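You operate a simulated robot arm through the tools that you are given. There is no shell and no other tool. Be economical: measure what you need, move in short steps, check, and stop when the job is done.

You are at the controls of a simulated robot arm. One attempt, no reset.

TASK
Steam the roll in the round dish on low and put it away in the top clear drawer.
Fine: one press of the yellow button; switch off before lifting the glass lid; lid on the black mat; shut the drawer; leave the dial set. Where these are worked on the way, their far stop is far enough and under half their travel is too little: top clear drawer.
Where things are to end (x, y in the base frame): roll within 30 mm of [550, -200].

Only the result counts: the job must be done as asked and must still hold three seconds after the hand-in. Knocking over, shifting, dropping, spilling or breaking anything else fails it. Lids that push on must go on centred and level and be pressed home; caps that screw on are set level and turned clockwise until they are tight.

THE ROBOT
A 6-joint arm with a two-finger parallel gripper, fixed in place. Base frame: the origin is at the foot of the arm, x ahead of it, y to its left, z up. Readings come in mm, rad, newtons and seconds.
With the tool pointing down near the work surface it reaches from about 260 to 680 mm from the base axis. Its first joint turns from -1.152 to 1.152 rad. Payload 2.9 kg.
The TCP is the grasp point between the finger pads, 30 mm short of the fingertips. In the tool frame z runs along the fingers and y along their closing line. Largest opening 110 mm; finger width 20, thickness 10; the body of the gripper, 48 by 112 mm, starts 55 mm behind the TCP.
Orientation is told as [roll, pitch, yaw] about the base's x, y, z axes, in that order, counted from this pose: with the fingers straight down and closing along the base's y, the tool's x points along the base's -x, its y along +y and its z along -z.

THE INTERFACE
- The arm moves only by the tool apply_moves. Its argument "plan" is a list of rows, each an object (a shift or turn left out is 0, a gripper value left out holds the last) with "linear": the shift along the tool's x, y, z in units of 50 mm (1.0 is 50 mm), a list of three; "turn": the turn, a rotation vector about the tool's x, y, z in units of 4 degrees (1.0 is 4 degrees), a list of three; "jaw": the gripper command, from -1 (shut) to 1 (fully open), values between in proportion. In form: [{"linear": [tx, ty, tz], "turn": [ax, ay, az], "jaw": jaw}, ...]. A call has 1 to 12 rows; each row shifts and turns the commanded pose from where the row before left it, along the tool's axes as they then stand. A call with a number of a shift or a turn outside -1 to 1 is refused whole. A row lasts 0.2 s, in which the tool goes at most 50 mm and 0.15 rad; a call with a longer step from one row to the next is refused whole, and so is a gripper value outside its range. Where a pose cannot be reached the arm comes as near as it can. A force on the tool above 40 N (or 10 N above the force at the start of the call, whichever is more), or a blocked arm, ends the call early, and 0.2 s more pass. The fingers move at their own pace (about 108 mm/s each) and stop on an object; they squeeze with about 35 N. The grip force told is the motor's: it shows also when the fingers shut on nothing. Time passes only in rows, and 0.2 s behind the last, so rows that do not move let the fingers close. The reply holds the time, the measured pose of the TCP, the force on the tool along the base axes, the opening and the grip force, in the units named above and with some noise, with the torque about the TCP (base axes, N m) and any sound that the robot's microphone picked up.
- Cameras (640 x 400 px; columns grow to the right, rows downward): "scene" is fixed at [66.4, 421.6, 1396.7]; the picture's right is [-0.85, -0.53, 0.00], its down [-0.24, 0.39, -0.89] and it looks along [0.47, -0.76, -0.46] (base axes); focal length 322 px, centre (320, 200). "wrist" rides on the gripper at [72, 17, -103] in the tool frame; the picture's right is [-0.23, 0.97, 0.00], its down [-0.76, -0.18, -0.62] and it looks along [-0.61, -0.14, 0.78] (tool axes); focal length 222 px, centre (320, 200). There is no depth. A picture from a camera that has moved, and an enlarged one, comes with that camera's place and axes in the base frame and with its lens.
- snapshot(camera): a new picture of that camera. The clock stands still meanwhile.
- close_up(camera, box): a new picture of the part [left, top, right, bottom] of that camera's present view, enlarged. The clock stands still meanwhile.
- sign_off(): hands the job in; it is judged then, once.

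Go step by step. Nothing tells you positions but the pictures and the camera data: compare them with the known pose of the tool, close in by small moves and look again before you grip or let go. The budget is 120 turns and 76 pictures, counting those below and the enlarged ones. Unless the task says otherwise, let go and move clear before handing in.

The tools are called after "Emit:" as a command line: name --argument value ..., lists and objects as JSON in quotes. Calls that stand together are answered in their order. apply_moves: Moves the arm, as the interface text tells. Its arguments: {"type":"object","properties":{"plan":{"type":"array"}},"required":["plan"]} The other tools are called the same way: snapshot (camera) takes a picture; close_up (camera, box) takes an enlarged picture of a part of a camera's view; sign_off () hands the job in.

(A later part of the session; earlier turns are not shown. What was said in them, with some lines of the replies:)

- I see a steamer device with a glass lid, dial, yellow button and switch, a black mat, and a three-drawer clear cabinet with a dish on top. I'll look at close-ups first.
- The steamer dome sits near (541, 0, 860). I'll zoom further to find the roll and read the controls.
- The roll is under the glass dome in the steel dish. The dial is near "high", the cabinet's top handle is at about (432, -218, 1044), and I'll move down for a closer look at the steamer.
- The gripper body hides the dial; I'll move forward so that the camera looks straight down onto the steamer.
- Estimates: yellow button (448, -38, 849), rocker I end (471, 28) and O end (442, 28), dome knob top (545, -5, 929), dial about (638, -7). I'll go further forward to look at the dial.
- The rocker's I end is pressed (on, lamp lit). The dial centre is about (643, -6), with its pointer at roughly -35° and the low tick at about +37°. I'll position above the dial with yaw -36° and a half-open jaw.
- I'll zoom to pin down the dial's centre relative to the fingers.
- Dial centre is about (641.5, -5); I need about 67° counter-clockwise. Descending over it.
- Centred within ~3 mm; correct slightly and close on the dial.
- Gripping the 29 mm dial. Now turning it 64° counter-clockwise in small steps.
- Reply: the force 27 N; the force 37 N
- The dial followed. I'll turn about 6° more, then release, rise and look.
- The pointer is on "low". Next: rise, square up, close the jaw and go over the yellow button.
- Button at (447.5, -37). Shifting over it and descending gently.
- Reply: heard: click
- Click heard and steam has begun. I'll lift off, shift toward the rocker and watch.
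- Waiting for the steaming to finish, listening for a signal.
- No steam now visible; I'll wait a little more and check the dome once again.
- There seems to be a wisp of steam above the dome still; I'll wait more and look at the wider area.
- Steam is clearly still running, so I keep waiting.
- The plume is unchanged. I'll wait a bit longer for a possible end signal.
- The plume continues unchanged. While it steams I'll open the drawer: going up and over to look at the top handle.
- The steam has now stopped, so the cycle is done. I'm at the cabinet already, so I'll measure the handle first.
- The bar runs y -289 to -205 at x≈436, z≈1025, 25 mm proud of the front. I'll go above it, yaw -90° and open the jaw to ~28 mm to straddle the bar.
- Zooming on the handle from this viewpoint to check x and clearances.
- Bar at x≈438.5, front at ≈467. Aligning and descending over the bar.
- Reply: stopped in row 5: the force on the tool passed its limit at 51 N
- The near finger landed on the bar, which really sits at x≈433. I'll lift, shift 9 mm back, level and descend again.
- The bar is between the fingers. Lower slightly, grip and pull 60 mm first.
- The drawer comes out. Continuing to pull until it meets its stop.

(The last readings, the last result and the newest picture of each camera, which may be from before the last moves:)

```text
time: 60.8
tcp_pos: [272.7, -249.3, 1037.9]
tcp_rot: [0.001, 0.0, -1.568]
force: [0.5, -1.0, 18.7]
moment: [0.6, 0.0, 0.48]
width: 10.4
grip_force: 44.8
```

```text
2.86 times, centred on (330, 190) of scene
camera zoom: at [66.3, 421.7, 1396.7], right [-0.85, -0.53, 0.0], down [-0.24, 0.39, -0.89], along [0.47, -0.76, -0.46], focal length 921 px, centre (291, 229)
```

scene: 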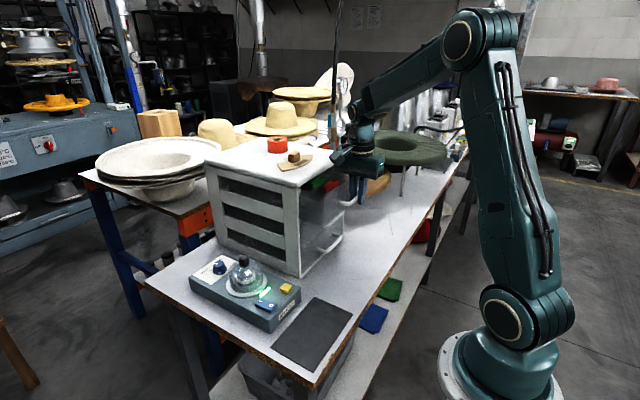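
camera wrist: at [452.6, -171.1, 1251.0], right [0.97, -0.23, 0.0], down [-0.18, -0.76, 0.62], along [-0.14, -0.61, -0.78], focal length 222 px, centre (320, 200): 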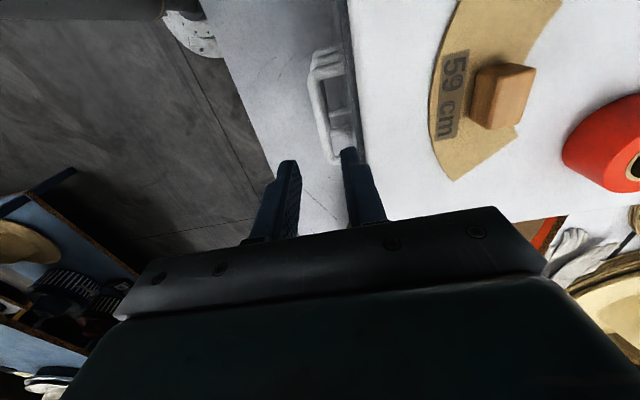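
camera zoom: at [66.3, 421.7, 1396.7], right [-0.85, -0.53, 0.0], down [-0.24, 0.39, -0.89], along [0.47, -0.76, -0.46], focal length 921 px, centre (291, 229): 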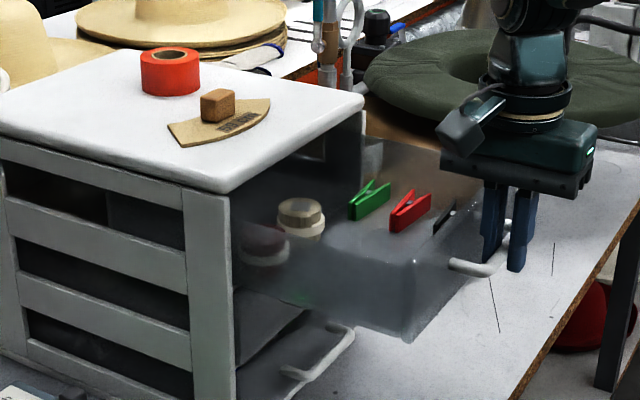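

Open by 162 mm with pegs and small rolls inside. I'll pull a bit further to see whether the stop is reached.

Emit:
apply_moves --plan '[{"linear": [0, -0.15, 0]}, {"linear": [0, -0.15, 0]}, {"linear": [0, -0.15, 0]}]'

```text
time: 61.6
tcp_pos: [250.2, -250.3, 1037.2]
tcp_rot: [0.001, 0.0, -1.568]
force: [-0.5, -1.0, 0.4]
moment: [-1.37, -0.09, 0.47]
width: 10.3
grip_force: 45.0
```

Emit:
close_up --camera "scene" --box '[240, 120, 420, 260]'

```text
2.86 times, centred on (330, 190) of scene
camera zoom: at [66.4, 421.6, 1396.7], right [-0.85, -0.53, 0.0], down [-0.24, 0.39, -0.89], along [0.47, -0.76, -0.46], focal length 921 px, centre (291, 229)
```

zoom: 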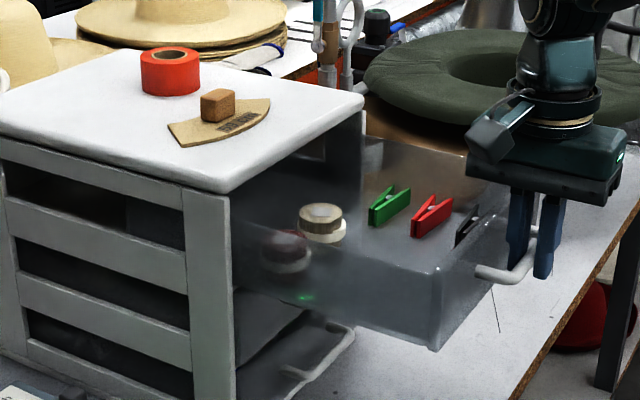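

The drawer is out 184 mm, and the target spot maps to (366, -200), which looks empty. Release, rise, and turn back to yaw 0.

Emit:
apply_moves --plan '[{"jaw": -0.45}, {"jaw": -0.45}, {"linear": [0, 0, -0.6]}, {"linear": [0, 0, -0.9]}, {"linear": [0, 0, -0.9]}, {"turn": [0, 0, -1]}, {"turn": [0, 0, -1]}, {"turn": [0, 0, -1]}, {"turn": [0, 0, -1]}, {"turn": [0, 0, -1]}, {"turn": [0, 0, -1]}, {"turn": [0, 0, -1]}]'

Emit:
apply_moves --plan '[{"turn": [0, 0, -1]}, {"turn": [0, 0, -1]}, {"turn": [0, 0, -1]}, {"turn": [0, 0, -1]}, {"turn": [0, 0, -1]}, {"turn": [0, 0, -1]}, {"turn": [0, 0, -1]}, {"turn": [0, 0, -1]}, {"turn": [0, 0, -1]}, {"turn": [0, 0, -1]}, {"turn": [0, 0, -1]}, {"turn": [0, 0, -1]}]'

Emit:
apply_moves --plan '[{"turn": [0, 0, -1]}, {"turn": [0, 0, -1]}, {"turn": [0, 0, -1]}, {"turn": [0, 0, -0.5]}, {"linear": [-0.7, 0.3, 0]}, {"linear": [-0.7, 0.3, 0]}, {"linear": [-0.6, 0.3, 0]}, {}]'

Emit:
snapshot --camera "wrist"

```text
time: 64.2
tcp_pos: [249.7, -249.7, 1157.6]
tcp_rot: [0.001, 0.0, -1.079]
force: [-0.1, 0.8, 0.8]
moment: [-0.02, -0.01, 0.02]
width: 29.9
grip_force: 0.0
```

```text
time: 66.8
tcp_pos: [249.4, -249.4, 1158.5]
tcp_rot: [0.001, -0.001, -0.243]
force: [0.8, 0.0, -0.4]
moment: [0.01, -0.01, -0.01]
width: 30.3
grip_force: 0.1
```

```text
time: 68.6
tcp_pos: [350.5, -205.8, 1156.3]
tcp_rot: [0.001, -0.001, 0.002]
force: [-0.2, 0.0, 0.6]
moment: [0.03, -0.01, 0.01]
width: 30.2
grip_force: 0.0
```

```text
32 pictures are left
camera wrist: at [278.2, -189.9, 1259.0], right [0.23, 0.97, 0.0], down [0.76, -0.18, 0.62], along [0.61, -0.14, -0.78], focal length 222 px, centre (320, 200)
```

wrist: 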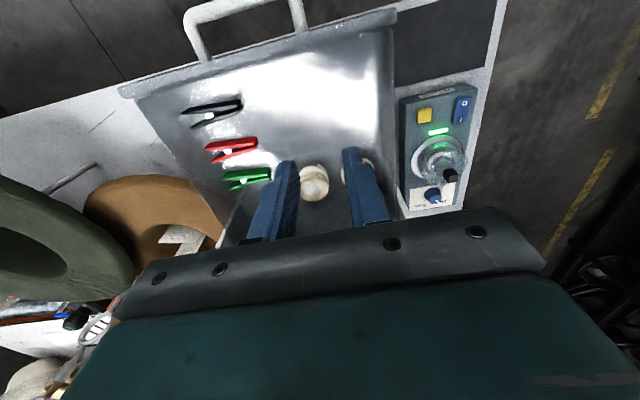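

The spot for the roll is empty in the drawer. Now to the rocker: press its O end at about (441, 28).

Emit:
apply_moves --plan '[{"linear": [-0.25, 0.93, 0], "jaw": -1}, {"linear": [-0.25, 0.93, 0]}, {"linear": [-0.25, 0.93, 0]}, {"linear": [-0.25, 0.93, 0]}, {"linear": [-0.25, 0.93, 0]}, {"linear": [-0.5, 0, 0]}, {"linear": [0, 0, 0.9]}, {"linear": [0, 0, 0.9]}, {"linear": [0, 0, 0.9]}, {"linear": [0, 0, 0.9]}, {"linear": [0, 0, 0.7]}, {}]'

Emit:
close_up --camera "wrist" --box '[230, 70, 410, 210]'

```text
time: 71.2
tcp_pos: [437.6, 28.6, 942.6]
tcp_rot: [0.002, 0.0, 0.002]
force: [-0.2, 1.2, -0.4]
moment: [0.01, 0.01, 0.02]
width: 0.0
grip_force: 35.4
```

```text
2.86 times, centred on (320, 140) of wrist
camera zoom: at [366.2, 45.0, 1046.0], right [0.23, 0.97, 0.0], down [0.76, -0.18, 0.62], along [0.61, -0.14, -0.78], focal length 635 px, centre (320, 371)
```

zoom: 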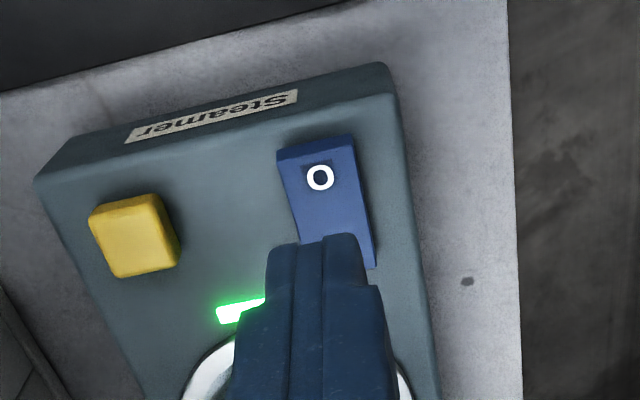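

The O mark is at (442, 28), right under the fingertips. Descending to press.

Emit:
apply_moves --plan '[{"linear": [-0.04, 0, 0.6]}, {"linear": [0, 0, 0.5]}, {"linear": [0, 0, 0.06]}, {"linear": [0, 0, 0.06]}, {"linear": [0, 0, 0.06]}, {}]'

Emit:
close_up --camera "scene" --box '[230, 250, 320, 330]'

```text
time: 72.3
tcp_pos: [438.1, 28.2, 885.5]
tcp_rot: [0.0, -0.001, 0.003]
force: [-4.7, -0.4, 7.8]
moment: [0.0, 0.07, -0.03]
width: 0.0
grip_force: 34.8
stopped in row 5: the force on the tool passed its limit at 49 N (the readings are from after the stop); the commanded pose is now the measured one
```

```text
5.00 times, centred on (275, 290) of scene
camera zoom: at [66.2, 421.6, 1396.8], right [-0.85, -0.53, 0.0], down [-0.24, 0.39, -0.89], along [0.47, -0.76, -0.46], focal length 1612 px, centre (545, -250)
```

zoom: 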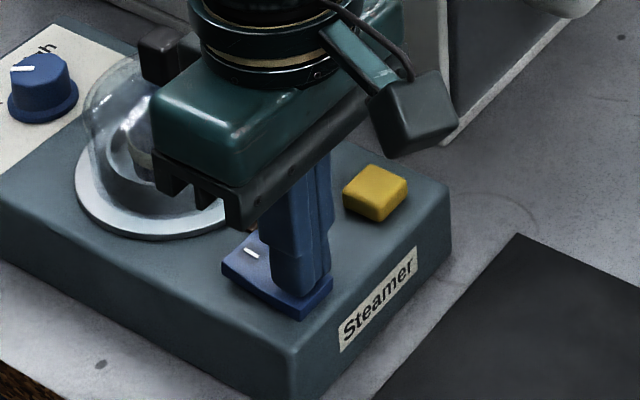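

The rocker looks flipped and the green glow is gone; lift and verify.

Emit:
apply_moves --plan '[{"linear": [0, 0, -0.5]}, {"linear": [0, 0, -0.9]}, {"linear": [0, 0, -0.8]}, {}]'

Emit:
close_up --camera "scene" --box '[200, 230, 320, 330]'

```text
time: 73.3
tcp_pos: [439.6, 28.4, 997.4]
tcp_rot: [0.002, -0.003, 0.002]
force: [-0.5, 0.7, -0.5]
moment: [-0.04, 0.0, 0.01]
width: 0.1
grip_force: 35.0
```

```text
4.00 times, centred on (260, 280) of scene
camera zoom: at [66.4, 421.6, 1396.7], right [-0.85, -0.53, 0.0], down [-0.24, 0.39, -0.89], along [0.47, -0.76, -0.46], focal length 1289 px, centre (560, -120)
```

zoom: 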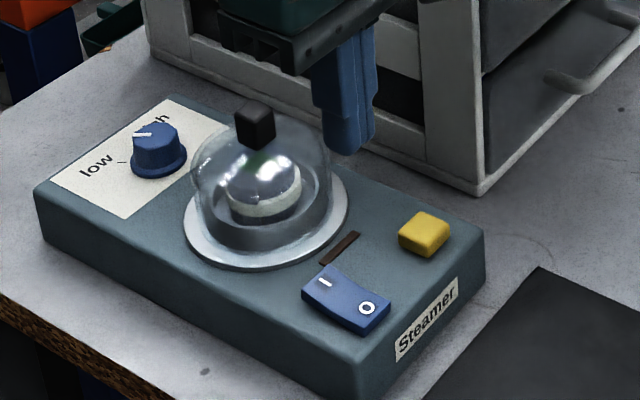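

The lamp is out: the steamer is off. Next the lid: moving above its knob at (545, -4).

Emit:
apply_moves --plan '[{"linear": [-0.7, -0.2, 0], "jaw": -0.1}, {"linear": [-0.7, -0.2, 0]}, {"linear": [-0.72, -0.24, 0]}, {}]'

Emit:
close_up --camera "wrist" --box '[230, 50, 410, 210]'

Emit:
close_up --camera "scene" --box '[200, 220, 300, 310]'

```text
time: 74.3
tcp_pos: [541.6, -2.5, 995.5]
tcp_rot: [0.002, -0.001, 0.002]
force: [-0.2, -0.1, 0.0]
moment: [-0.02, -0.01, 0.0]
width: 49.5
grip_force: 0.1
```

```text
2.50 times, centred on (320, 130) of wrist
camera zoom: at [469.9, 13.2, 1097.0], right [0.23, 0.97, 0.0], down [0.76, -0.18, 0.62], along [0.61, -0.14, -0.78], focal length 555 px, centre (320, 375)
```

zoom: 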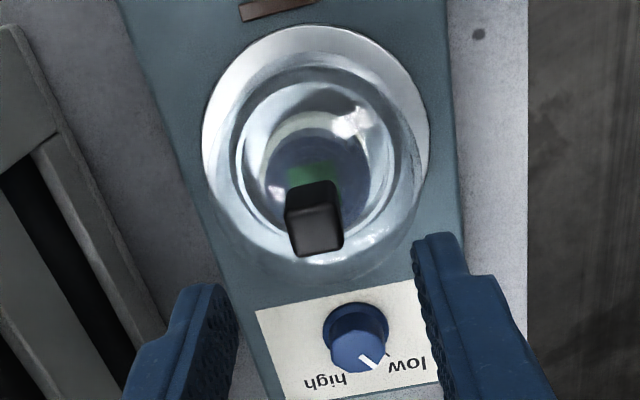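

```text
4.44 times, centred on (250, 265) of scene
camera zoom: at [66.5, 421.6, 1396.7], right [-0.85, -0.53, 0.0], down [-0.24, 0.39, -0.89], along [0.47, -0.76, -0.46], focal length 1432 px, centre (631, -89)
```

zoom: 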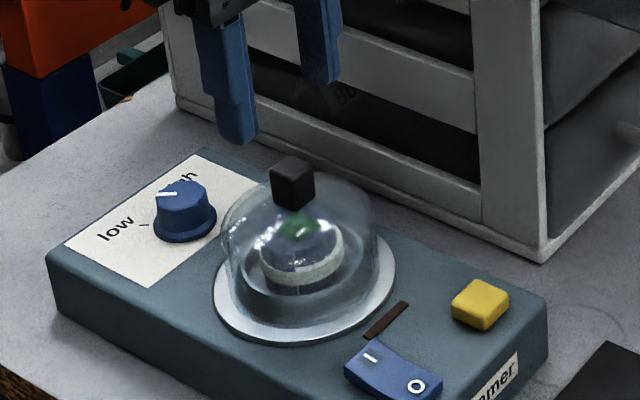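

Knob confirmed at (545, -3). Descending so the fingertips straddle it just above the glass.

Emit:
apply_moves --plan '[{"linear": [-0.07, -0.01, 0.5]}, {"linear": [0, 0, 0.4]}, {"linear": [0, 0, 0.14]}, {}]'

Emit:
close_up --camera "scene" --box '[200, 220, 300, 310]'

```text
time: 75.3
tcp_pos: [546.6, -3.3, 942.1]
tcp_rot: [0.002, -0.003, 0.002]
force: [-0.1, 0.8, 0.2]
moment: [0.0, 0.03, 0.0]
width: 49.5
grip_force: 0.1
```

```text
4.44 times, centred on (250, 265) of scene
camera zoom: at [66.4, 421.6, 1396.7], right [-0.85, -0.53, 0.0], down [-0.24, 0.39, -0.89], along [0.47, -0.76, -0.46], focal length 1432 px, centre (631, -89)
```

zoom: 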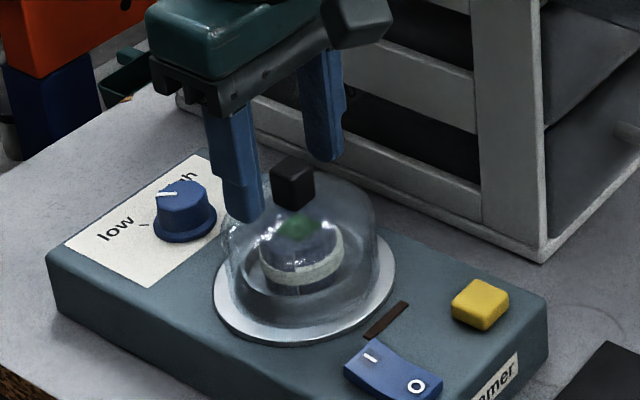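

Grip the knob and lift straight up.

Emit:
apply_moves --plan '[{"jaw": -1}, {"jaw": -1}, {"jaw": -1}, {"linear": [0, 0, -0.1]}, {"linear": [0, 0, -0.2]}, {"linear": [0, 0, -0.5]}, {"linear": [0, 0, -0.8]}, {"linear": [0, 0, -0.8]}, {}]'

Emit:
close_up --camera "scene" --box '[190, 180, 350, 340]'

```text
time: 77.3
tcp_pos: [548.6, -4.0, 1061.8]
tcp_rot: [0.0, -0.001, 0.002]
force: [0.6, 0.6, 0.0]
moment: [-0.02, -0.01, -0.03]
width: 0.0
grip_force: 35.4
heard: snap
```

```text
2.50 times, centred on (270, 260) of scene
camera zoom: at [66.4, 421.6, 1396.7], right [-0.85, -0.53, 0.0], down [-0.24, 0.39, -0.89], along [0.47, -0.76, -0.46], focal length 806 px, centre (445, 50)
```

zoom: 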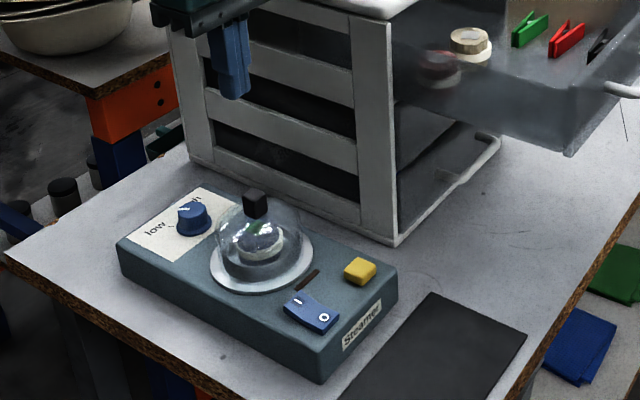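

The fingers slipped off the knob with a snap. I'll inspect the lid closely.

Emit:
close_up --camera "scene" --box '[225, 245, 275, 305]'

Emit:
close_up --camera "wrist" --box '[250, 40, 390, 180]'

```text
6.67 times, centred on (250, 275) of scene
camera zoom: at [66.4, 421.6, 1396.7], right [-0.85, -0.53, 0.0], down [-0.24, 0.39, -0.89], along [0.47, -0.76, -0.46], focal length 2149 px, centre (787, -300)
```

zoom: 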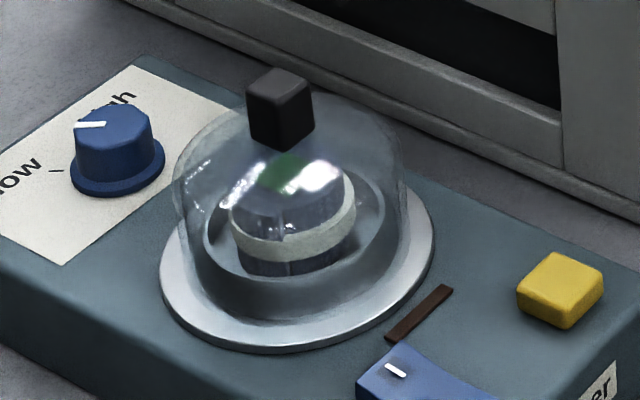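

```text
2.86 times, centred on (320, 110) of wrist
camera zoom: at [476.0, 12.0, 1164.7], right [0.23, 0.97, 0.0], down [0.76, -0.18, 0.62], along [0.61, -0.14, -0.78], focal length 635 px, centre (320, 457)
```

zoom: 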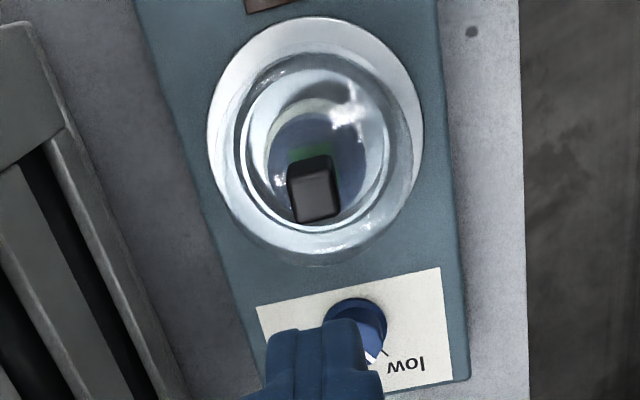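

The lid is intact and unmoved; the grip was likely too shallow. I'll retry slightly lower, checking the width before lifting.

Emit:
apply_moves --plan '[{"linear": [0.08, 0, 0.8], "jaw": -0.3}, {"linear": [0, 0, 0.8]}, {"linear": [0, 0, 0.7]}, {"linear": [0, 0, 0.06]}, {}]'

Emit:
apply_moves --plan '[{"linear": [0, 0, 0.04]}, {"linear": [0, 0, 0.04]}, {}]'

```text
time: 78.5
tcp_pos: [544.7, -4.0, 943.5]
tcp_rot: [0.002, -0.004, 0.001]
force: [0.3, -0.7, 0.1]
moment: [0.01, 0.01, -0.03]
width: 38.4
grip_force: 0.0
```

```text
time: 79.3
tcp_pos: [545.7, -3.2, 939.5]
tcp_rot: [0.002, -0.001, 0.0]
force: [-0.6, 0.2, -0.1]
moment: [0.01, 0.0, 0.0]
width: 38.5
grip_force: 0.2
```

Emit:
apply_moves --plan '[{"linear": [0, 0, 0.04]}, {"linear": [0, 0, 0.04]}, {}]'

Emit:
close_up --camera "scene" --box '[225, 235, 285, 305]'

```text
time: 80.1
tcp_pos: [545.9, -3.5, 936.3]
tcp_rot: [0.001, -0.002, 0.001]
force: [1.0, -0.1, -0.2]
moment: [0.02, 0.0, 0.01]
width: 38.5
grip_force: 0.0
```

```text
5.71 times, centred on (255, 270) of scene
camera zoom: at [66.4, 421.6, 1396.7], right [-0.85, -0.53, 0.0], down [-0.24, 0.39, -0.89], along [0.47, -0.76, -0.46], focal length 1842 px, centre (691, -200)
```

zoom: 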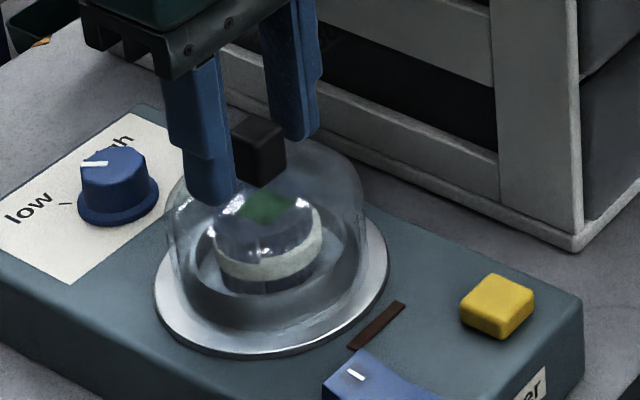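

Emit:
apply_moves --plan '[{"linear": [0, 0, 0.04]}, {"jaw": -1}, {"jaw": -1}, {"jaw": -1}, {}]'

```text
time: 81.3
tcp_pos: [545.8, -4.3, 933.6]
tcp_rot: [0.003, -0.001, 0.0]
force: [1.2, -2.7, -0.3]
moment: [-0.09, -0.04, -0.01]
width: 17.1
grip_force: 35.4
```

Firm grip on the 17 mm knob. Lifting slowly.

Emit:
apply_moves --plan '[{"linear": [0, 0, -0.04]}, {"linear": [0, 0, -0.04]}, {"linear": [0, 0, -0.06]}, {"linear": [0, 0, -0.1]}, {}]'

Emit:
close_up --camera "scene" --box '[215, 225, 285, 305]'

```text
time: 82.5
tcp_pos: [545.7, -2.7, 948.5]
tcp_rot: [0.001, -0.002, 0.002]
force: [-0.7, 0.9, -0.6]
moment: [0.01, 0.02, -0.01]
width: 16.9
grip_force: 35.3
```

```text
5.00 times, centred on (250, 265) of scene
camera zoom: at [66.4, 421.6, 1396.7], right [-0.85, -0.53, 0.0], down [-0.24, 0.39, -0.89], along [0.47, -0.76, -0.46], focal length 1612 px, centre (670, -125)
```

zoom: 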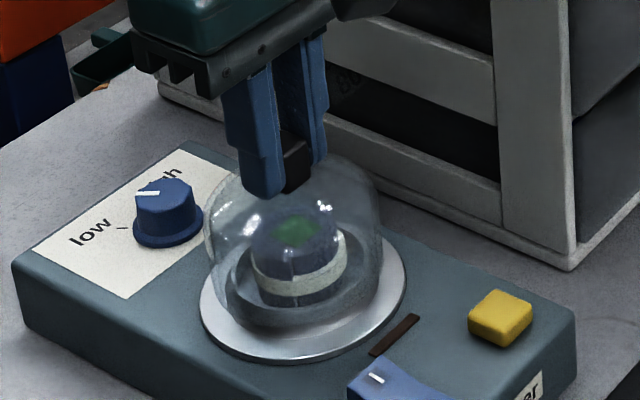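

Still held at 17 mm. Continue up and check.

Emit:
apply_moves --plan '[{"linear": [0, 0, -0.3]}, {"linear": [0, 0, -0.5]}, {"linear": [0, 0, -0.6]}, {"linear": [0, 0, -0.6]}, {}]'

Emit:
snapshot --camera "scene"

Emit:
snapshot --camera "wrist"

```text
time: 83.7
tcp_pos: [542.2, -3.7, 1048.4]
tcp_rot: [0.001, -0.002, 0.002]
force: [0.2, 0.5, -0.6]
moment: [0.01, 0.03, 0.03]
width: 17.0
grip_force: 35.3
```

```text
20 pictures are left
```

scene: 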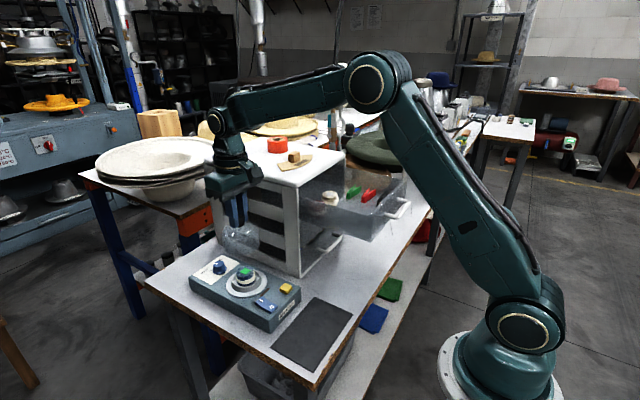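

```text
19 pictures are left
camera wrist: at [469.9, 11.6, 1150.7], right [0.23, 0.97, 0.0], down [0.76, -0.18, 0.62], along [0.61, -0.14, -0.78], focal length 222 px, centre (320, 200)
```

wrist: 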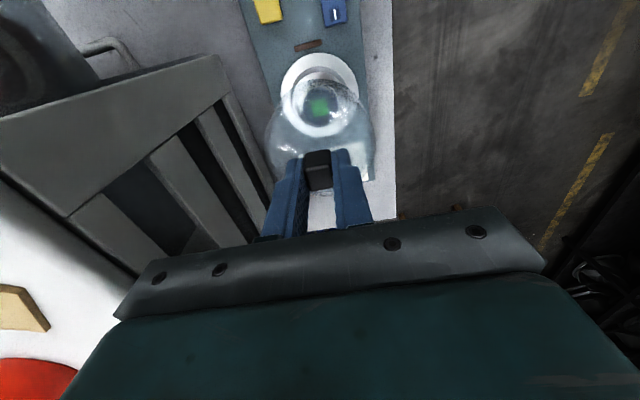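

The lid is held freely. The mat spans x 295–403, y -95–79 at z≈803; I'll carry the lid to about (350, 8) and lower it to just above.

Emit:
apply_moves --plan '[{"linear": [0.4, 0.03, 0]}, {"linear": [0.7, 0.05, 0]}, {"linear": [0.8, 0.06, 0]}, {"linear": [0.8, 0.06, 0]}, {"linear": [0.7, 0.05, 0]}, {"linear": [0.44, 0, 0]}, {"linear": [0, 0, 0.6]}, {"linear": [0, 0, 0.7]}, {"linear": [0, 0, 0.7]}, {"linear": [0, 0, 0.6]}, {}]'

Emit:
close_up --camera "scene" --box '[230, 230, 370, 380]'

```text
time: 86.1
tcp_pos: [353.2, 8.9, 916.0]
tcp_rot: [0.003, -0.001, 0.0]
force: [0.1, 0.1, -1.6]
moment: [0.0, 0.03, 0.04]
width: 17.0
grip_force: 35.1
```

```text
2.67 times, centred on (300, 305) of scene
camera zoom: at [66.5, 421.6, 1396.7], right [-0.85, -0.53, 0.0], down [-0.24, 0.39, -0.89], along [0.47, -0.76, -0.46], focal length 860 px, centre (373, -80)
```

zoom: 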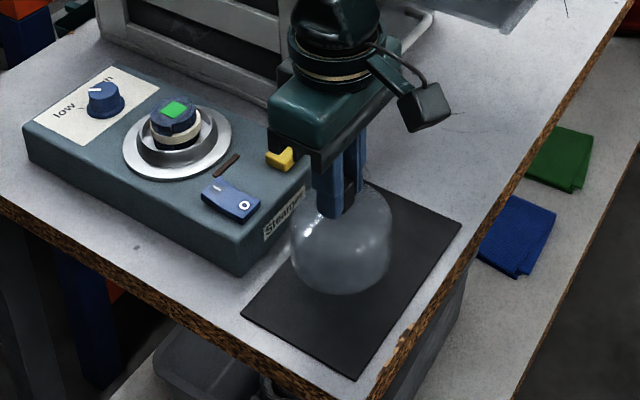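

Lid is above the mat. Lowering in small steps until contact.

Emit:
apply_moves --plan '[{"linear": [0.08, 0, 0.1]}, {"linear": [0, 0, 0.1]}, {"linear": [0, 0, 0.06]}, {"linear": [0, 0, 0.06]}, {}]'

Emit:
apply_moves --plan '[{"linear": [0, 0, 0.04]}, {"linear": [0, 0, 0.04]}, {}]'

```text
time: 87.3
tcp_pos: [348.8, 9.9, 901.0]
tcp_rot: [0.002, -0.001, 0.002]
force: [0.5, -0.4, -1.2]
moment: [0.0, 0.02, 0.0]
width: 16.7
grip_force: 35.5
```

```text
time: 88.1
tcp_pos: [347.5, 7.6, 897.3]
tcp_rot: [0.002, -0.004, 0.001]
force: [-0.3, 1.2, -0.6]
moment: [0.02, -0.02, 0.0]
width: 16.8
grip_force: 35.1
```

Emit:
apply_moves --plan '[{"linear": [0, 0, 0.04]}, {"linear": [0, 0, 0.04]}, {}]'

Emit:
apply_moves --plan '[{"linear": [0, 0, 0.04]}, {"linear": [0, 0, 0.04]}, {}]'

```text
time: 88.9
tcp_pos: [349.5, 8.9, 893.3]
tcp_rot: [0.002, -0.002, 0.002]
force: [0.3, -0.1, -0.3]
moment: [0.0, 0.01, 0.0]
width: 17.2
grip_force: 35.1
```

```text
time: 89.7
tcp_pos: [349.0, 8.5, 889.7]
tcp_rot: [0.002, -0.001, 0.001]
force: [0.0, -0.3, -0.9]
moment: [-0.02, -0.03, 0.0]
width: 16.9
grip_force: 35.3
```

No contact yet; continue in small steps.

Emit:
apply_moves --plan '[{"linear": [0, 0, 0.03]}, {"linear": [0, 0, 0.03]}, {}]'

Emit:
close_up --camera "scene" --box '[270, 280, 350, 360]'

```text
time: 90.3
tcp_pos: [347.8, 9.1, 888.2]
tcp_rot: [0.001, -0.003, 0.002]
force: [-3.0, -0.4, 7.5]
moment: [-0.05, -0.05, 0.0]
width: 17.3
grip_force: 34.8
stopped in row 3: the force on the tool passed its limit at 44 N (the readings are from after the stop); the commanded pose is now the measured one
```

```text
5.00 times, centred on (310, 320) of scene
camera zoom: at [66.3, 421.6, 1396.8], right [-0.85, -0.53, 0.0], down [-0.24, 0.39, -0.89], along [0.47, -0.76, -0.46], focal length 1612 px, centre (370, -400)
```

zoom: 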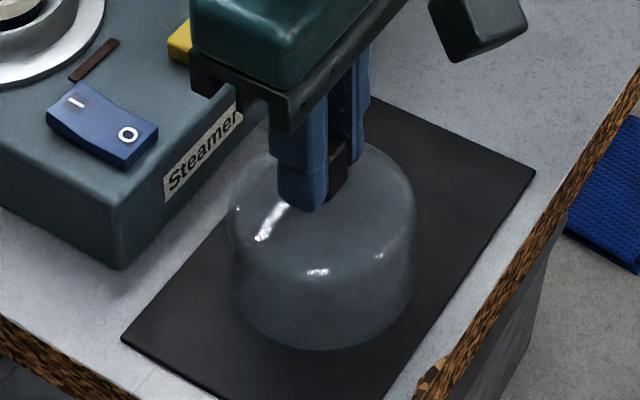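

The lid rests on the mat. Release and rise.

Emit:
apply_moves --plan '[{"jaw": -0.3}, {"jaw": -0.3}, {"linear": [0, 0, -0.4]}, {"linear": [0, 0, -0.8]}, {"linear": [0, 0, -0.8]}, {"linear": [0, 0, -0.6]}, {"linear": [-0.8, -0.05, 0]}, {"linear": [-0.8, -0.05, 0]}, {"linear": [-0.8, -0.05, 0]}, {"linear": [-0.8, -0.05, 0]}, {"linear": [-0.5, -0.05, 0]}, {}]'

Emit:
close_up --camera "wrist" --box '[240, 40, 400, 200]'

Emit:
close_up --camera "scene" --box '[200, 240, 360, 370]'

```text
time: 92.9
tcp_pos: [532.7, -3.9, 1019.1]
tcp_rot: [0.002, -0.003, 0.001]
force: [-0.5, -0.3, -0.1]
moment: [0.01, 0.02, 0.0]
width: 38.2
grip_force: 0.1
```

```text
2.50 times, centred on (320, 120) of wrist
camera zoom: at [459.2, 11.5, 1121.5], right [0.23, 0.97, 0.0], down [0.76, -0.18, 0.63], along [0.61, -0.14, -0.78], focal length 555 px, centre (320, 400)
```

zoom: 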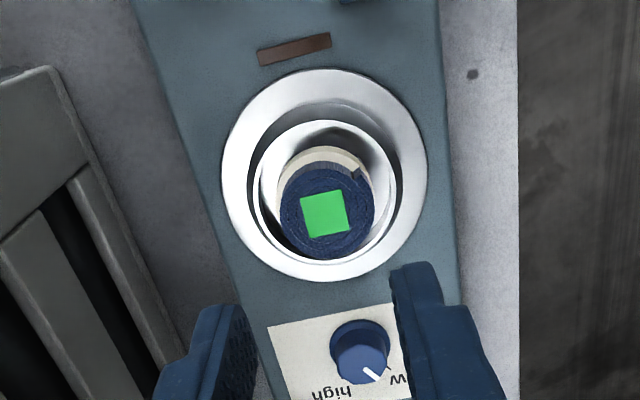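

```text
3.08 times, centred on (280, 305) of scene
camera zoom: at [66.5, 421.6, 1396.7], right [-0.85, -0.53, 0.0], down [-0.24, 0.39, -0.89], along [0.47, -0.76, -0.46], focal length 992 px, centre (443, -123)
```

zoom: 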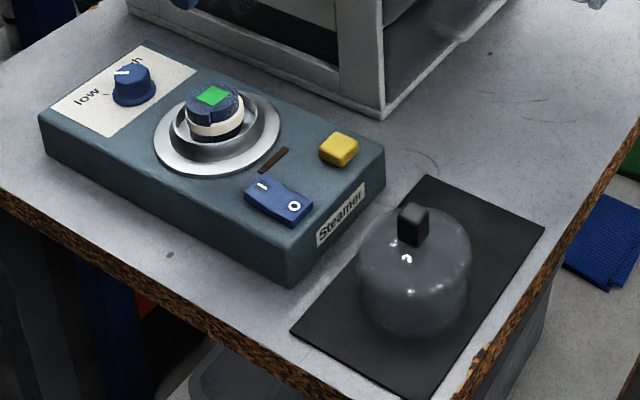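

The lid stands on the mat. The roll (≈41 mm wide, top z≈885) sits at (545.5, -4). Opening wider and descending over it.

Emit:
apply_moves --plan '[{"linear": [-0.26, 0, 0.4], "jaw": 0.2}, {"linear": [0, 0, 0.7]}, {"linear": [0, 0, 0.6]}, {}]'

Emit:
close_up --camera "wrist" --box '[230, 60, 410, 220]'

```text
time: 93.9
tcp_pos: [545.5, -4.8, 933.6]
tcp_rot: [0.0, -0.003, 0.003]
force: [-0.3, -0.1, 0.2]
moment: [-0.04, 0.01, -0.02]
width: 66.0
grip_force: 0.0
```

```text
2.50 times, centred on (320, 140) of wrist
camera zoom: at [472.8, 10.2, 1035.5], right [0.23, 0.97, 0.0], down [0.76, -0.18, 0.63], along [0.61, -0.14, -0.78], focal length 555 px, centre (320, 350)
```

zoom: 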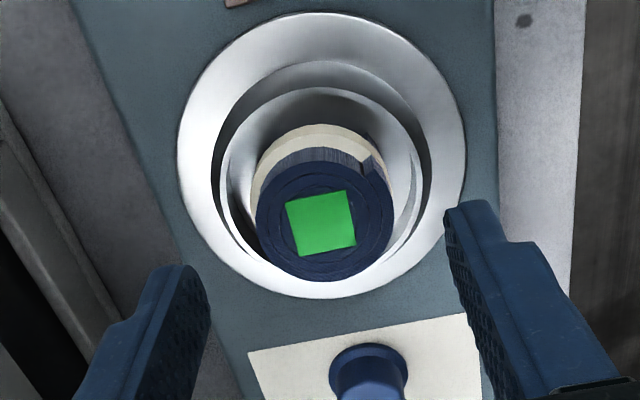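

Emit:
apply_moves --plan '[{"linear": [0.05, 0.03, 0.5]}, {"linear": [0, 0, 0.31]}, {}, {"jaw": -1}, {"jaw": -1}, {"jaw": -1}]'

```text
time: 95.3
tcp_pos: [543.0, -2.5, 893.9]
tcp_rot: [0.0, -0.005, 0.003]
force: [1.9, -2.7, 4.8]
moment: [-0.19, -0.07, 0.05]
width: 42.3
grip_force: 34.8
```

Roll gripped (42 mm). Lift high, then carry towards the drawer.

Emit:
apply_moves --plan '[{"linear": [0, 0, -0.3]}, {"linear": [0, 0, -0.7]}, {"linear": [0, 0, -0.9]}, {"linear": [0, 0, -0.9]}, {"linear": [0, 0, -0.9]}, {"linear": [0, 0, -0.9]}, {"linear": [0, 0, -0.7]}, {"linear": [0.8, 0, 0]}, {"linear": [0.9, 0, 0]}, {"linear": [0.9, 0, 0]}, {"linear": [0.9, 0, 0]}, {}]'

Emit:
apply_moves --plan '[{"linear": [0, -0.7, 0]}, {"linear": [0, -0.9, 0]}, {"linear": [0, -0.9, 0]}, {"linear": [0, -0.9, 0]}, {"linear": [0, -0.55, 0]}, {}]'

Emit:
snapshot --camera "wrist"

Emit:
close_up --camera "scene" --box '[250, 100, 430, 260]'

```text
time: 97.9
tcp_pos: [367.0, -4.8, 1157.9]
tcp_rot: [0.0, -0.004, 0.002]
force: [0.2, 0.0, 0.0]
moment: [0.02, -0.02, 0.01]
width: 42.2
grip_force: 34.8
```

```text
time: 99.3
tcp_pos: [367.6, -200.3, 1157.2]
tcp_rot: [0.002, -0.003, 0.002]
force: [0.5, -0.7, -0.9]
moment: [0.0, 0.0, -0.01]
width: 42.4
grip_force: 35.0
```

```text
13 pictures are left
camera wrist: at [295.6, -184.1, 1260.6], right [0.23, 0.97, 0.0], down [0.76, -0.18, 0.63], along [0.61, -0.14, -0.78], focal length 222 px, centre (320, 200)
```

wrist: 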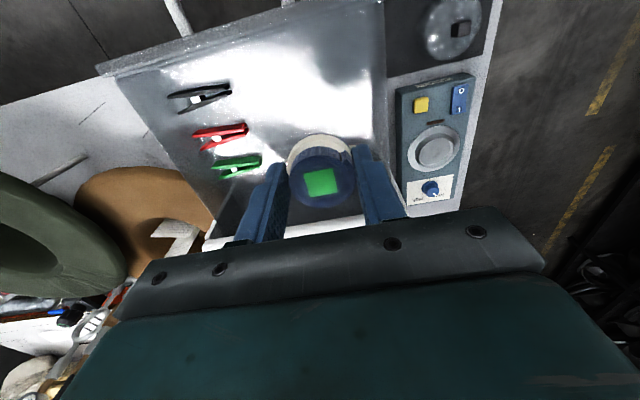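

```text
2.50 times, centred on (340, 180) of scene
camera zoom: at [66.5, 421.6, 1396.8], right [-0.85, -0.53, 0.0], down [-0.24, 0.39, -0.89], along [0.47, -0.76, -0.46], focal length 806 px, centre (270, 250)
```

zoom: 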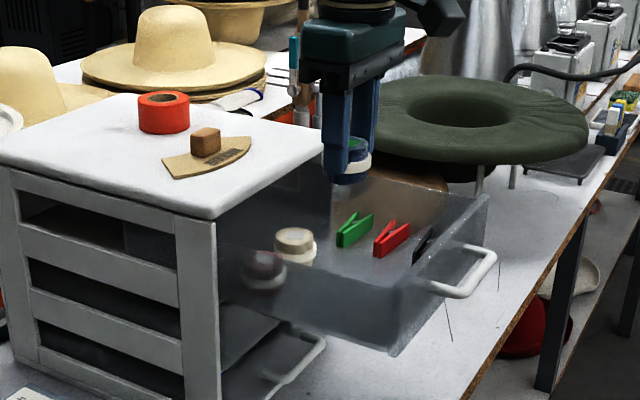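

The drawer spot below is free. Lowering the roll toward the drawer floor.

Emit:
apply_moves --plan '[{"linear": [0.03, 0, 0.6]}, {"linear": [0, 0, 0.7]}, {"linear": [0, 0, 0.5]}, {"linear": [0, 0, 0.1]}, {"linear": [0, 0, 0.1]}, {}]'

Emit:
close_up --camera "scene" --box '[280, 150, 400, 250]'

```text
time: 100.7
tcp_pos: [368.5, -199.9, 1055.9]
tcp_rot: [0.001, -0.002, 0.003]
force: [-0.4, -0.1, -0.4]
moment: [-0.02, 0.0, 0.0]
width: 42.0
grip_force: 35.1
```

```text
4.00 times, centred on (340, 200) of scene
camera zoom: at [66.4, 421.6, 1396.8], right [-0.85, -0.53, 0.0], down [-0.24, 0.39, -0.89], along [0.47, -0.76, -0.46], focal length 1289 px, centre (240, 200)
```

zoom: 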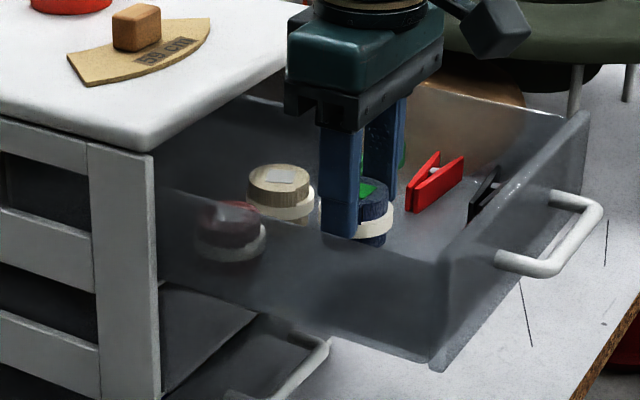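

Emit:
apply_moves --plan '[{"linear": [0, 0, 0.08]}, {"linear": [0, 0, 0.06]}, {"linear": [0, 0, 0.06]}, {}]'

Emit:
apply_moves --plan '[{"linear": [0, 0, 0.04]}, {"linear": [0, 0, 0.04]}, {"linear": [0, 0, 0.04]}, {}]'

Emit:
apply_moves --plan '[{"linear": [0, 0, 0.04]}, {"linear": [0, 0, 0.04]}, {"linear": [0, 0, 0.04]}, {}]'

```text
time: 101.7
tcp_pos: [367.9, -201.1, 1047.8]
tcp_rot: [0.002, -0.005, 0.003]
force: [0.3, 0.2, 0.3]
moment: [-0.01, -0.01, 0.0]
width: 42.2
grip_force: 34.8
```

```text
time: 102.7
tcp_pos: [366.6, -200.2, 1041.3]
tcp_rot: [0.002, -0.003, 0.003]
force: [-1.0, 0.1, -1.0]
moment: [-0.01, 0.02, 0.01]
width: 42.4
grip_force: 35.1
```

```text
time: 103.7
tcp_pos: [367.2, -198.7, 1035.7]
tcp_rot: [0.002, -0.004, 0.002]
force: [-0.1, 0.3, -0.1]
moment: [0.0, -0.01, 0.01]
width: 42.2
grip_force: 34.6
```

Emit:
apply_moves --plan '[{"linear": [0, 0, 0.04]}, {"linear": [0, 0, 0.04]}, {}]'

Emit:
apply_moves --plan '[{"linear": [0, 0, 0.04]}, {"linear": [0, 0, 0.04]}, {}]'

Emit:
close_up --camera "scene" --box '[280, 150, 400, 250]'

```text
time: 104.5
tcp_pos: [366.8, -199.0, 1031.3]
tcp_rot: [0.003, -0.005, 0.002]
force: [-0.3, -0.1, 0.0]
moment: [0.0, -0.01, -0.01]
width: 42.2
grip_force: 35.2
```

```text
time: 105.5
tcp_pos: [367.6, -199.2, 1030.6]
tcp_rot: [-0.003, -0.012, 0.005]
force: [0.3, 2.3, 6.8]
moment: [0.18, 0.1, -0.04]
width: 42.2
grip_force: 35.4
stopped in row 3: the force on the tool passed its limit at 41 N (the readings are from after the stop); the commanded pose is now the measured one
```

```text
4.00 times, centred on (340, 200) of scene
camera zoom: at [66.4, 421.7, 1396.7], right [-0.85, -0.53, 0.0], down [-0.24, 0.39, -0.89], along [0.47, -0.76, -0.46], focal length 1289 px, centre (240, 200)
```

zoom: 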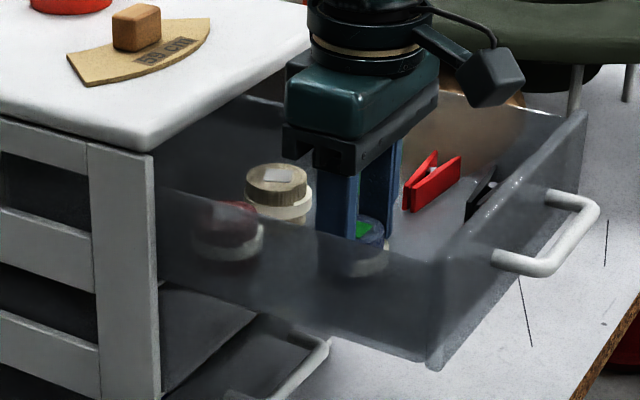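

The roll stands on the drawer floor. Release and rise.

Emit:
apply_moves --plan '[{"jaw": 0.15}, {"jaw": 0.15}, {"linear": [0, 0, -0.3]}, {"linear": [0, 0, -0.6]}, {"linear": [0, 0, -0.8]}, {"linear": [0, 0, -0.8]}, {}]'

Emit:
snapshot --camera "wrist"

Emit:
close_up --camera "scene" --box '[260, 130, 420, 250]'

```text
time: 107.1
tcp_pos: [368.3, -200.2, 1155.4]
tcp_rot: [-0.002, -0.01, 0.005]
force: [0.5, 0.1, 0.0]
moment: [0.0, -0.01, 0.01]
width: 63.1
grip_force: 0.0
```

```text
9 pictures are left
camera wrist: at [295.0, -184.5, 1257.9], right [0.22, 0.97, 0.0], down [0.76, -0.17, 0.63], along [0.61, -0.14, -0.78], focal length 222 px, centre (320, 200)
```

wrist: 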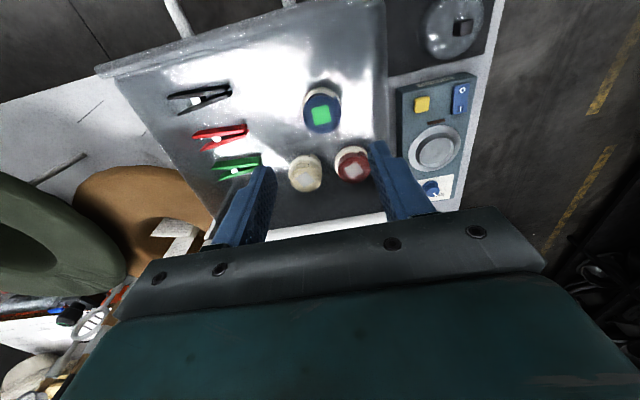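

```text
3.33 times, centred on (340, 190) of scene
camera zoom: at [66.4, 421.6, 1396.7], right [-0.85, -0.53, 0.0], down [-0.24, 0.39, -0.89], along [0.47, -0.76, -0.46], focal length 1074 px, centre (253, 233)
```

zoom: 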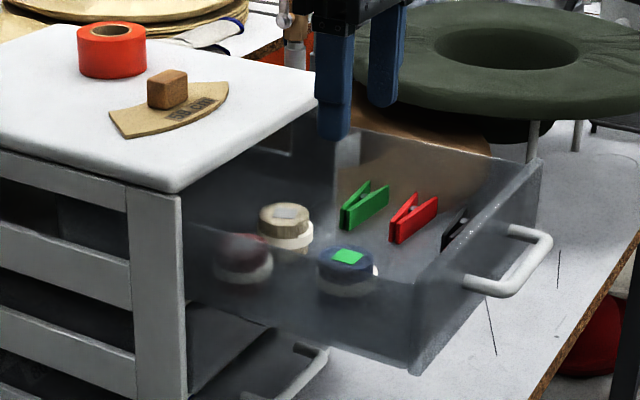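

The roll stands in the drawer at (366, -200), clear of the others. I'll close the jaw, go in front of the handle and push the drawer shut gently.

Emit:
apply_moves --plan '[{"linear": [0.75, -0.25, 0], "jaw": -1}, {"linear": [0.75, -0.25, 0]}, {"linear": [0.75, -0.25, 0]}, {"linear": [0.72, -0.25, 0]}, {}, {"linear": [0, 0, 0.6]}, {"linear": [0, 0, 0.7]}, {"linear": [0, 0, 0.7]}, {"linear": [0, 0, 0.5]}, {}]'

Emit:
close_up --camera "scene" --box '[260, 130, 440, 260]'

```text
time: 109.3
tcp_pos: [221.4, -250.1, 1029.0]
tcp_rot: [-0.002, -0.007, 0.005]
force: [0.5, 0.0, 0.3]
moment: [0.01, 0.01, -0.01]
width: 0.0
grip_force: 34.9
```

```text
3.08 times, centred on (350, 195) of scene
camera zoom: at [66.4, 421.6, 1396.7], right [-0.85, -0.53, 0.0], down [-0.24, 0.39, -0.89], along [0.47, -0.76, -0.46], focal length 992 px, centre (228, 215)
```

zoom: 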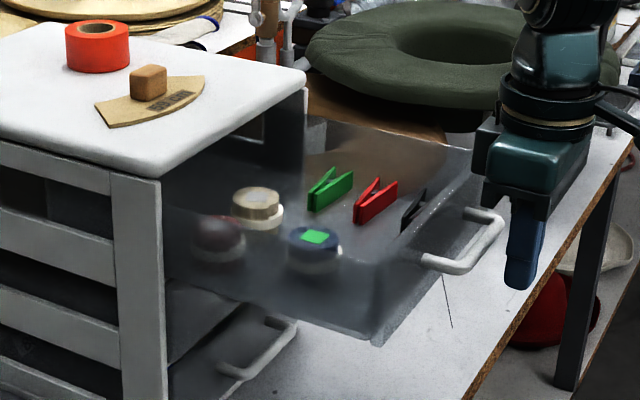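

Emit:
apply_moves --plan '[{"linear": [-0.1, 0, 0]}, {"linear": [-0.1, 0, 0]}, {"linear": [-0.1, 0, 0]}, {"linear": [-0.12, 0, 0]}, {"linear": [-0.15, 0, 0]}, {"linear": [-0.18, 0, 0]}, {"linear": [-0.2, 0, 0]}, {"linear": [-0.2, 0, 0]}, {"linear": [-0.2, 0, 0]}, {"linear": [-0.2, 0, 0]}, {"linear": [-0.18, 0, 0]}, {"linear": [-0.12, 0, 0]}]'

Emit:
close_up --camera "scene" --box '[260, 130, 440, 260]'

```text
time: 111.9
tcp_pos: [313.6, -251.1, 1030.5]
tcp_rot: [0.0, -0.008, 0.005]
force: [-0.8, 0.0, 0.4]
moment: [-0.01, -0.01, -0.03]
width: 0.0
grip_force: 35.4
```

```text
3.08 times, centred on (350, 195) of scene
camera zoom: at [66.4, 421.6, 1396.8], right [-0.85, -0.53, 0.0], down [-0.24, 0.39, -0.89], along [0.47, -0.76, -0.46], focal length 992 px, centre (228, 215)
```

zoom: 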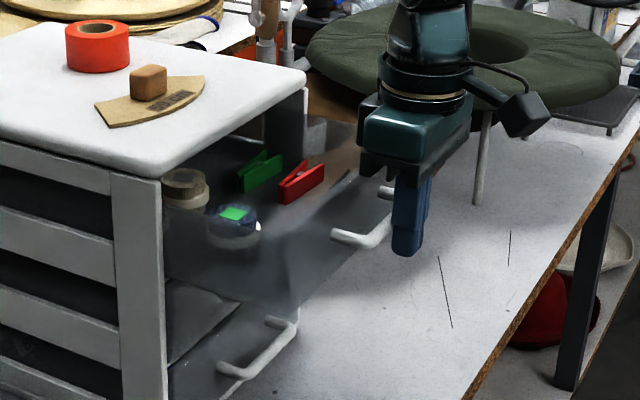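

The drawer is closing smoothly with its contents riding along. Continue to the end.

Emit:
apply_moves --plan '[{"linear": [-0.12, 0, 0]}, {"linear": [-0.18, 0, 0]}, {"linear": [-0.2, 0, 0]}, {"linear": [-0.2, 0, 0]}, {"linear": [-0.2, 0, 0]}, {"linear": [-0.2, 0, 0]}, {"linear": [-0.2, 0, 0]}, {"linear": [-0.2, 0, 0]}, {"linear": [-0.2, 0, 0]}, {"linear": [-0.15, 0, 0]}, {"linear": [-0.1, 0, 0]}]'

Emit:
apply_moves --plan '[{"linear": [-0.06, 0, 0]}, {"linear": [-0.06, 0, 0]}, {"linear": [-0.06, 0, 0]}, {"linear": [-0.06, 0, 0]}, {"linear": [-0.06, 0, 0]}]'

```text
time: 114.3
tcp_pos: [409.4, -249.9, 1030.5]
tcp_rot: [-0.001, -0.01, 0.005]
force: [-0.6, -0.7, 0.5]
moment: [0.04, -0.01, -0.06]
width: 0.3
grip_force: 35.1
```

```text
time: 115.5
tcp_pos: [422.0, -250.5, 1031.0]
tcp_rot: [0.001, -0.002, -0.002]
force: [-33.2, -0.7, 9.1]
moment: [0.07, 0.17, 0.0]
width: 0.0
grip_force: 35.6
```

A 33 N reaction: the drawer is against its closed stop. Backing off, rising, and checking.

Emit:
apply_moves --plan '[{"linear": [0.3, 0, 0]}, {"linear": [0.8, 0, 0]}, {"linear": [0.6, 0, 0]}, {"linear": [0, 0, -0.9]}, {"linear": [0, 0, -0.9]}, {"linear": [0, 0, -0.9]}, {}]'

Emit:
close_up --camera "scene" --box '[240, 120, 380, 260]'

Emit:
snapshot --camera "scene"

Emit:
snapshot --camera "wrist"

```text
time: 117.1
tcp_pos: [338.7, -252.2, 1164.7]
tcp_rot: [-0.002, -0.009, 0.006]
force: [0.1, -0.7, -0.4]
moment: [0.01, 0.01, 0.01]
width: 0.0
grip_force: 34.3
```

```text
2.86 times, centred on (310, 190) of scene
camera zoom: at [66.4, 421.6, 1396.7], right [-0.85, -0.53, 0.0], down [-0.24, 0.39, -0.89], along [0.47, -0.76, -0.46], focal length 921 px, centre (349, 229)
```

zoom: 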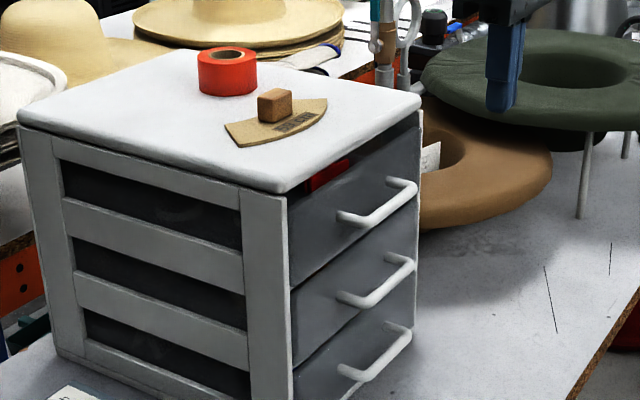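

```text
4 pictures are left
```

scene: 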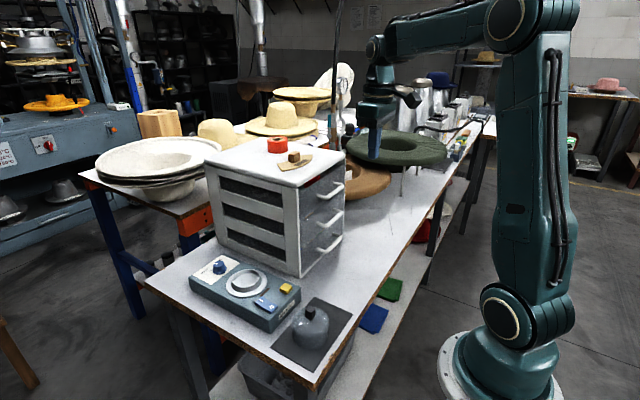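

```text
3 pictures are left
camera wrist: at [265.2, -236.5, 1266.9], right [0.22, 0.97, 0.0], down [0.76, -0.17, 0.63], along [0.61, -0.14, -0.78], focal length 222 px, centre (320, 200)
```

wrist: 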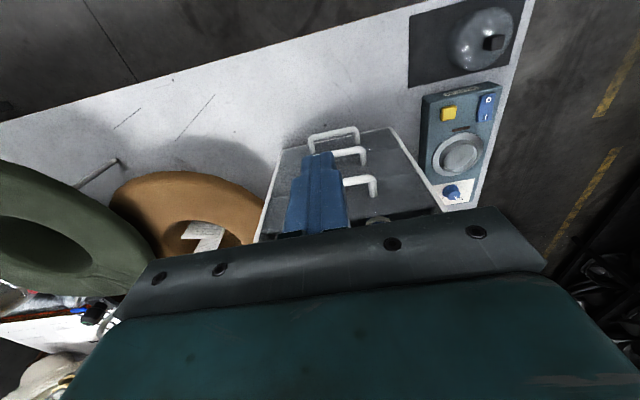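

The drawer is shut with the roll inside, the lid stands on the mat, the steamer is off, the dial is on low, and the arm is clear. Handing in.

Emit:
sign_off

```text
The job is handed in.
```

I steamed the roll on low and put it in the top clear drawer, and the job is handed in; I haven't seen how it was judged.

- **Steaming:** I set the dial to low and pressed the yellow button once. The steam ran for about 30 seconds and stopped by itself. I then switched the steamer off, and its lamp went out. The dial is still on low.
- **Lid:** I lifted it only after switching off, and it now stands upright on the black mat. On the first try the fingers slipped off its knob with a snap. It looked undamaged and in place, and the second lift went cleanly.
- **Roll:** I stood it in the open drawer at a spot that should come to about [550, -200] with the drawer shut. I worked that out from how far the drawer was pulled out (about 184 mm), because the roll can't be seen clearly with it closed.
- **Drawer:** I pushed it in until it met its closed stop, and it looks fully shut. Nothing else inside appeared to shift.
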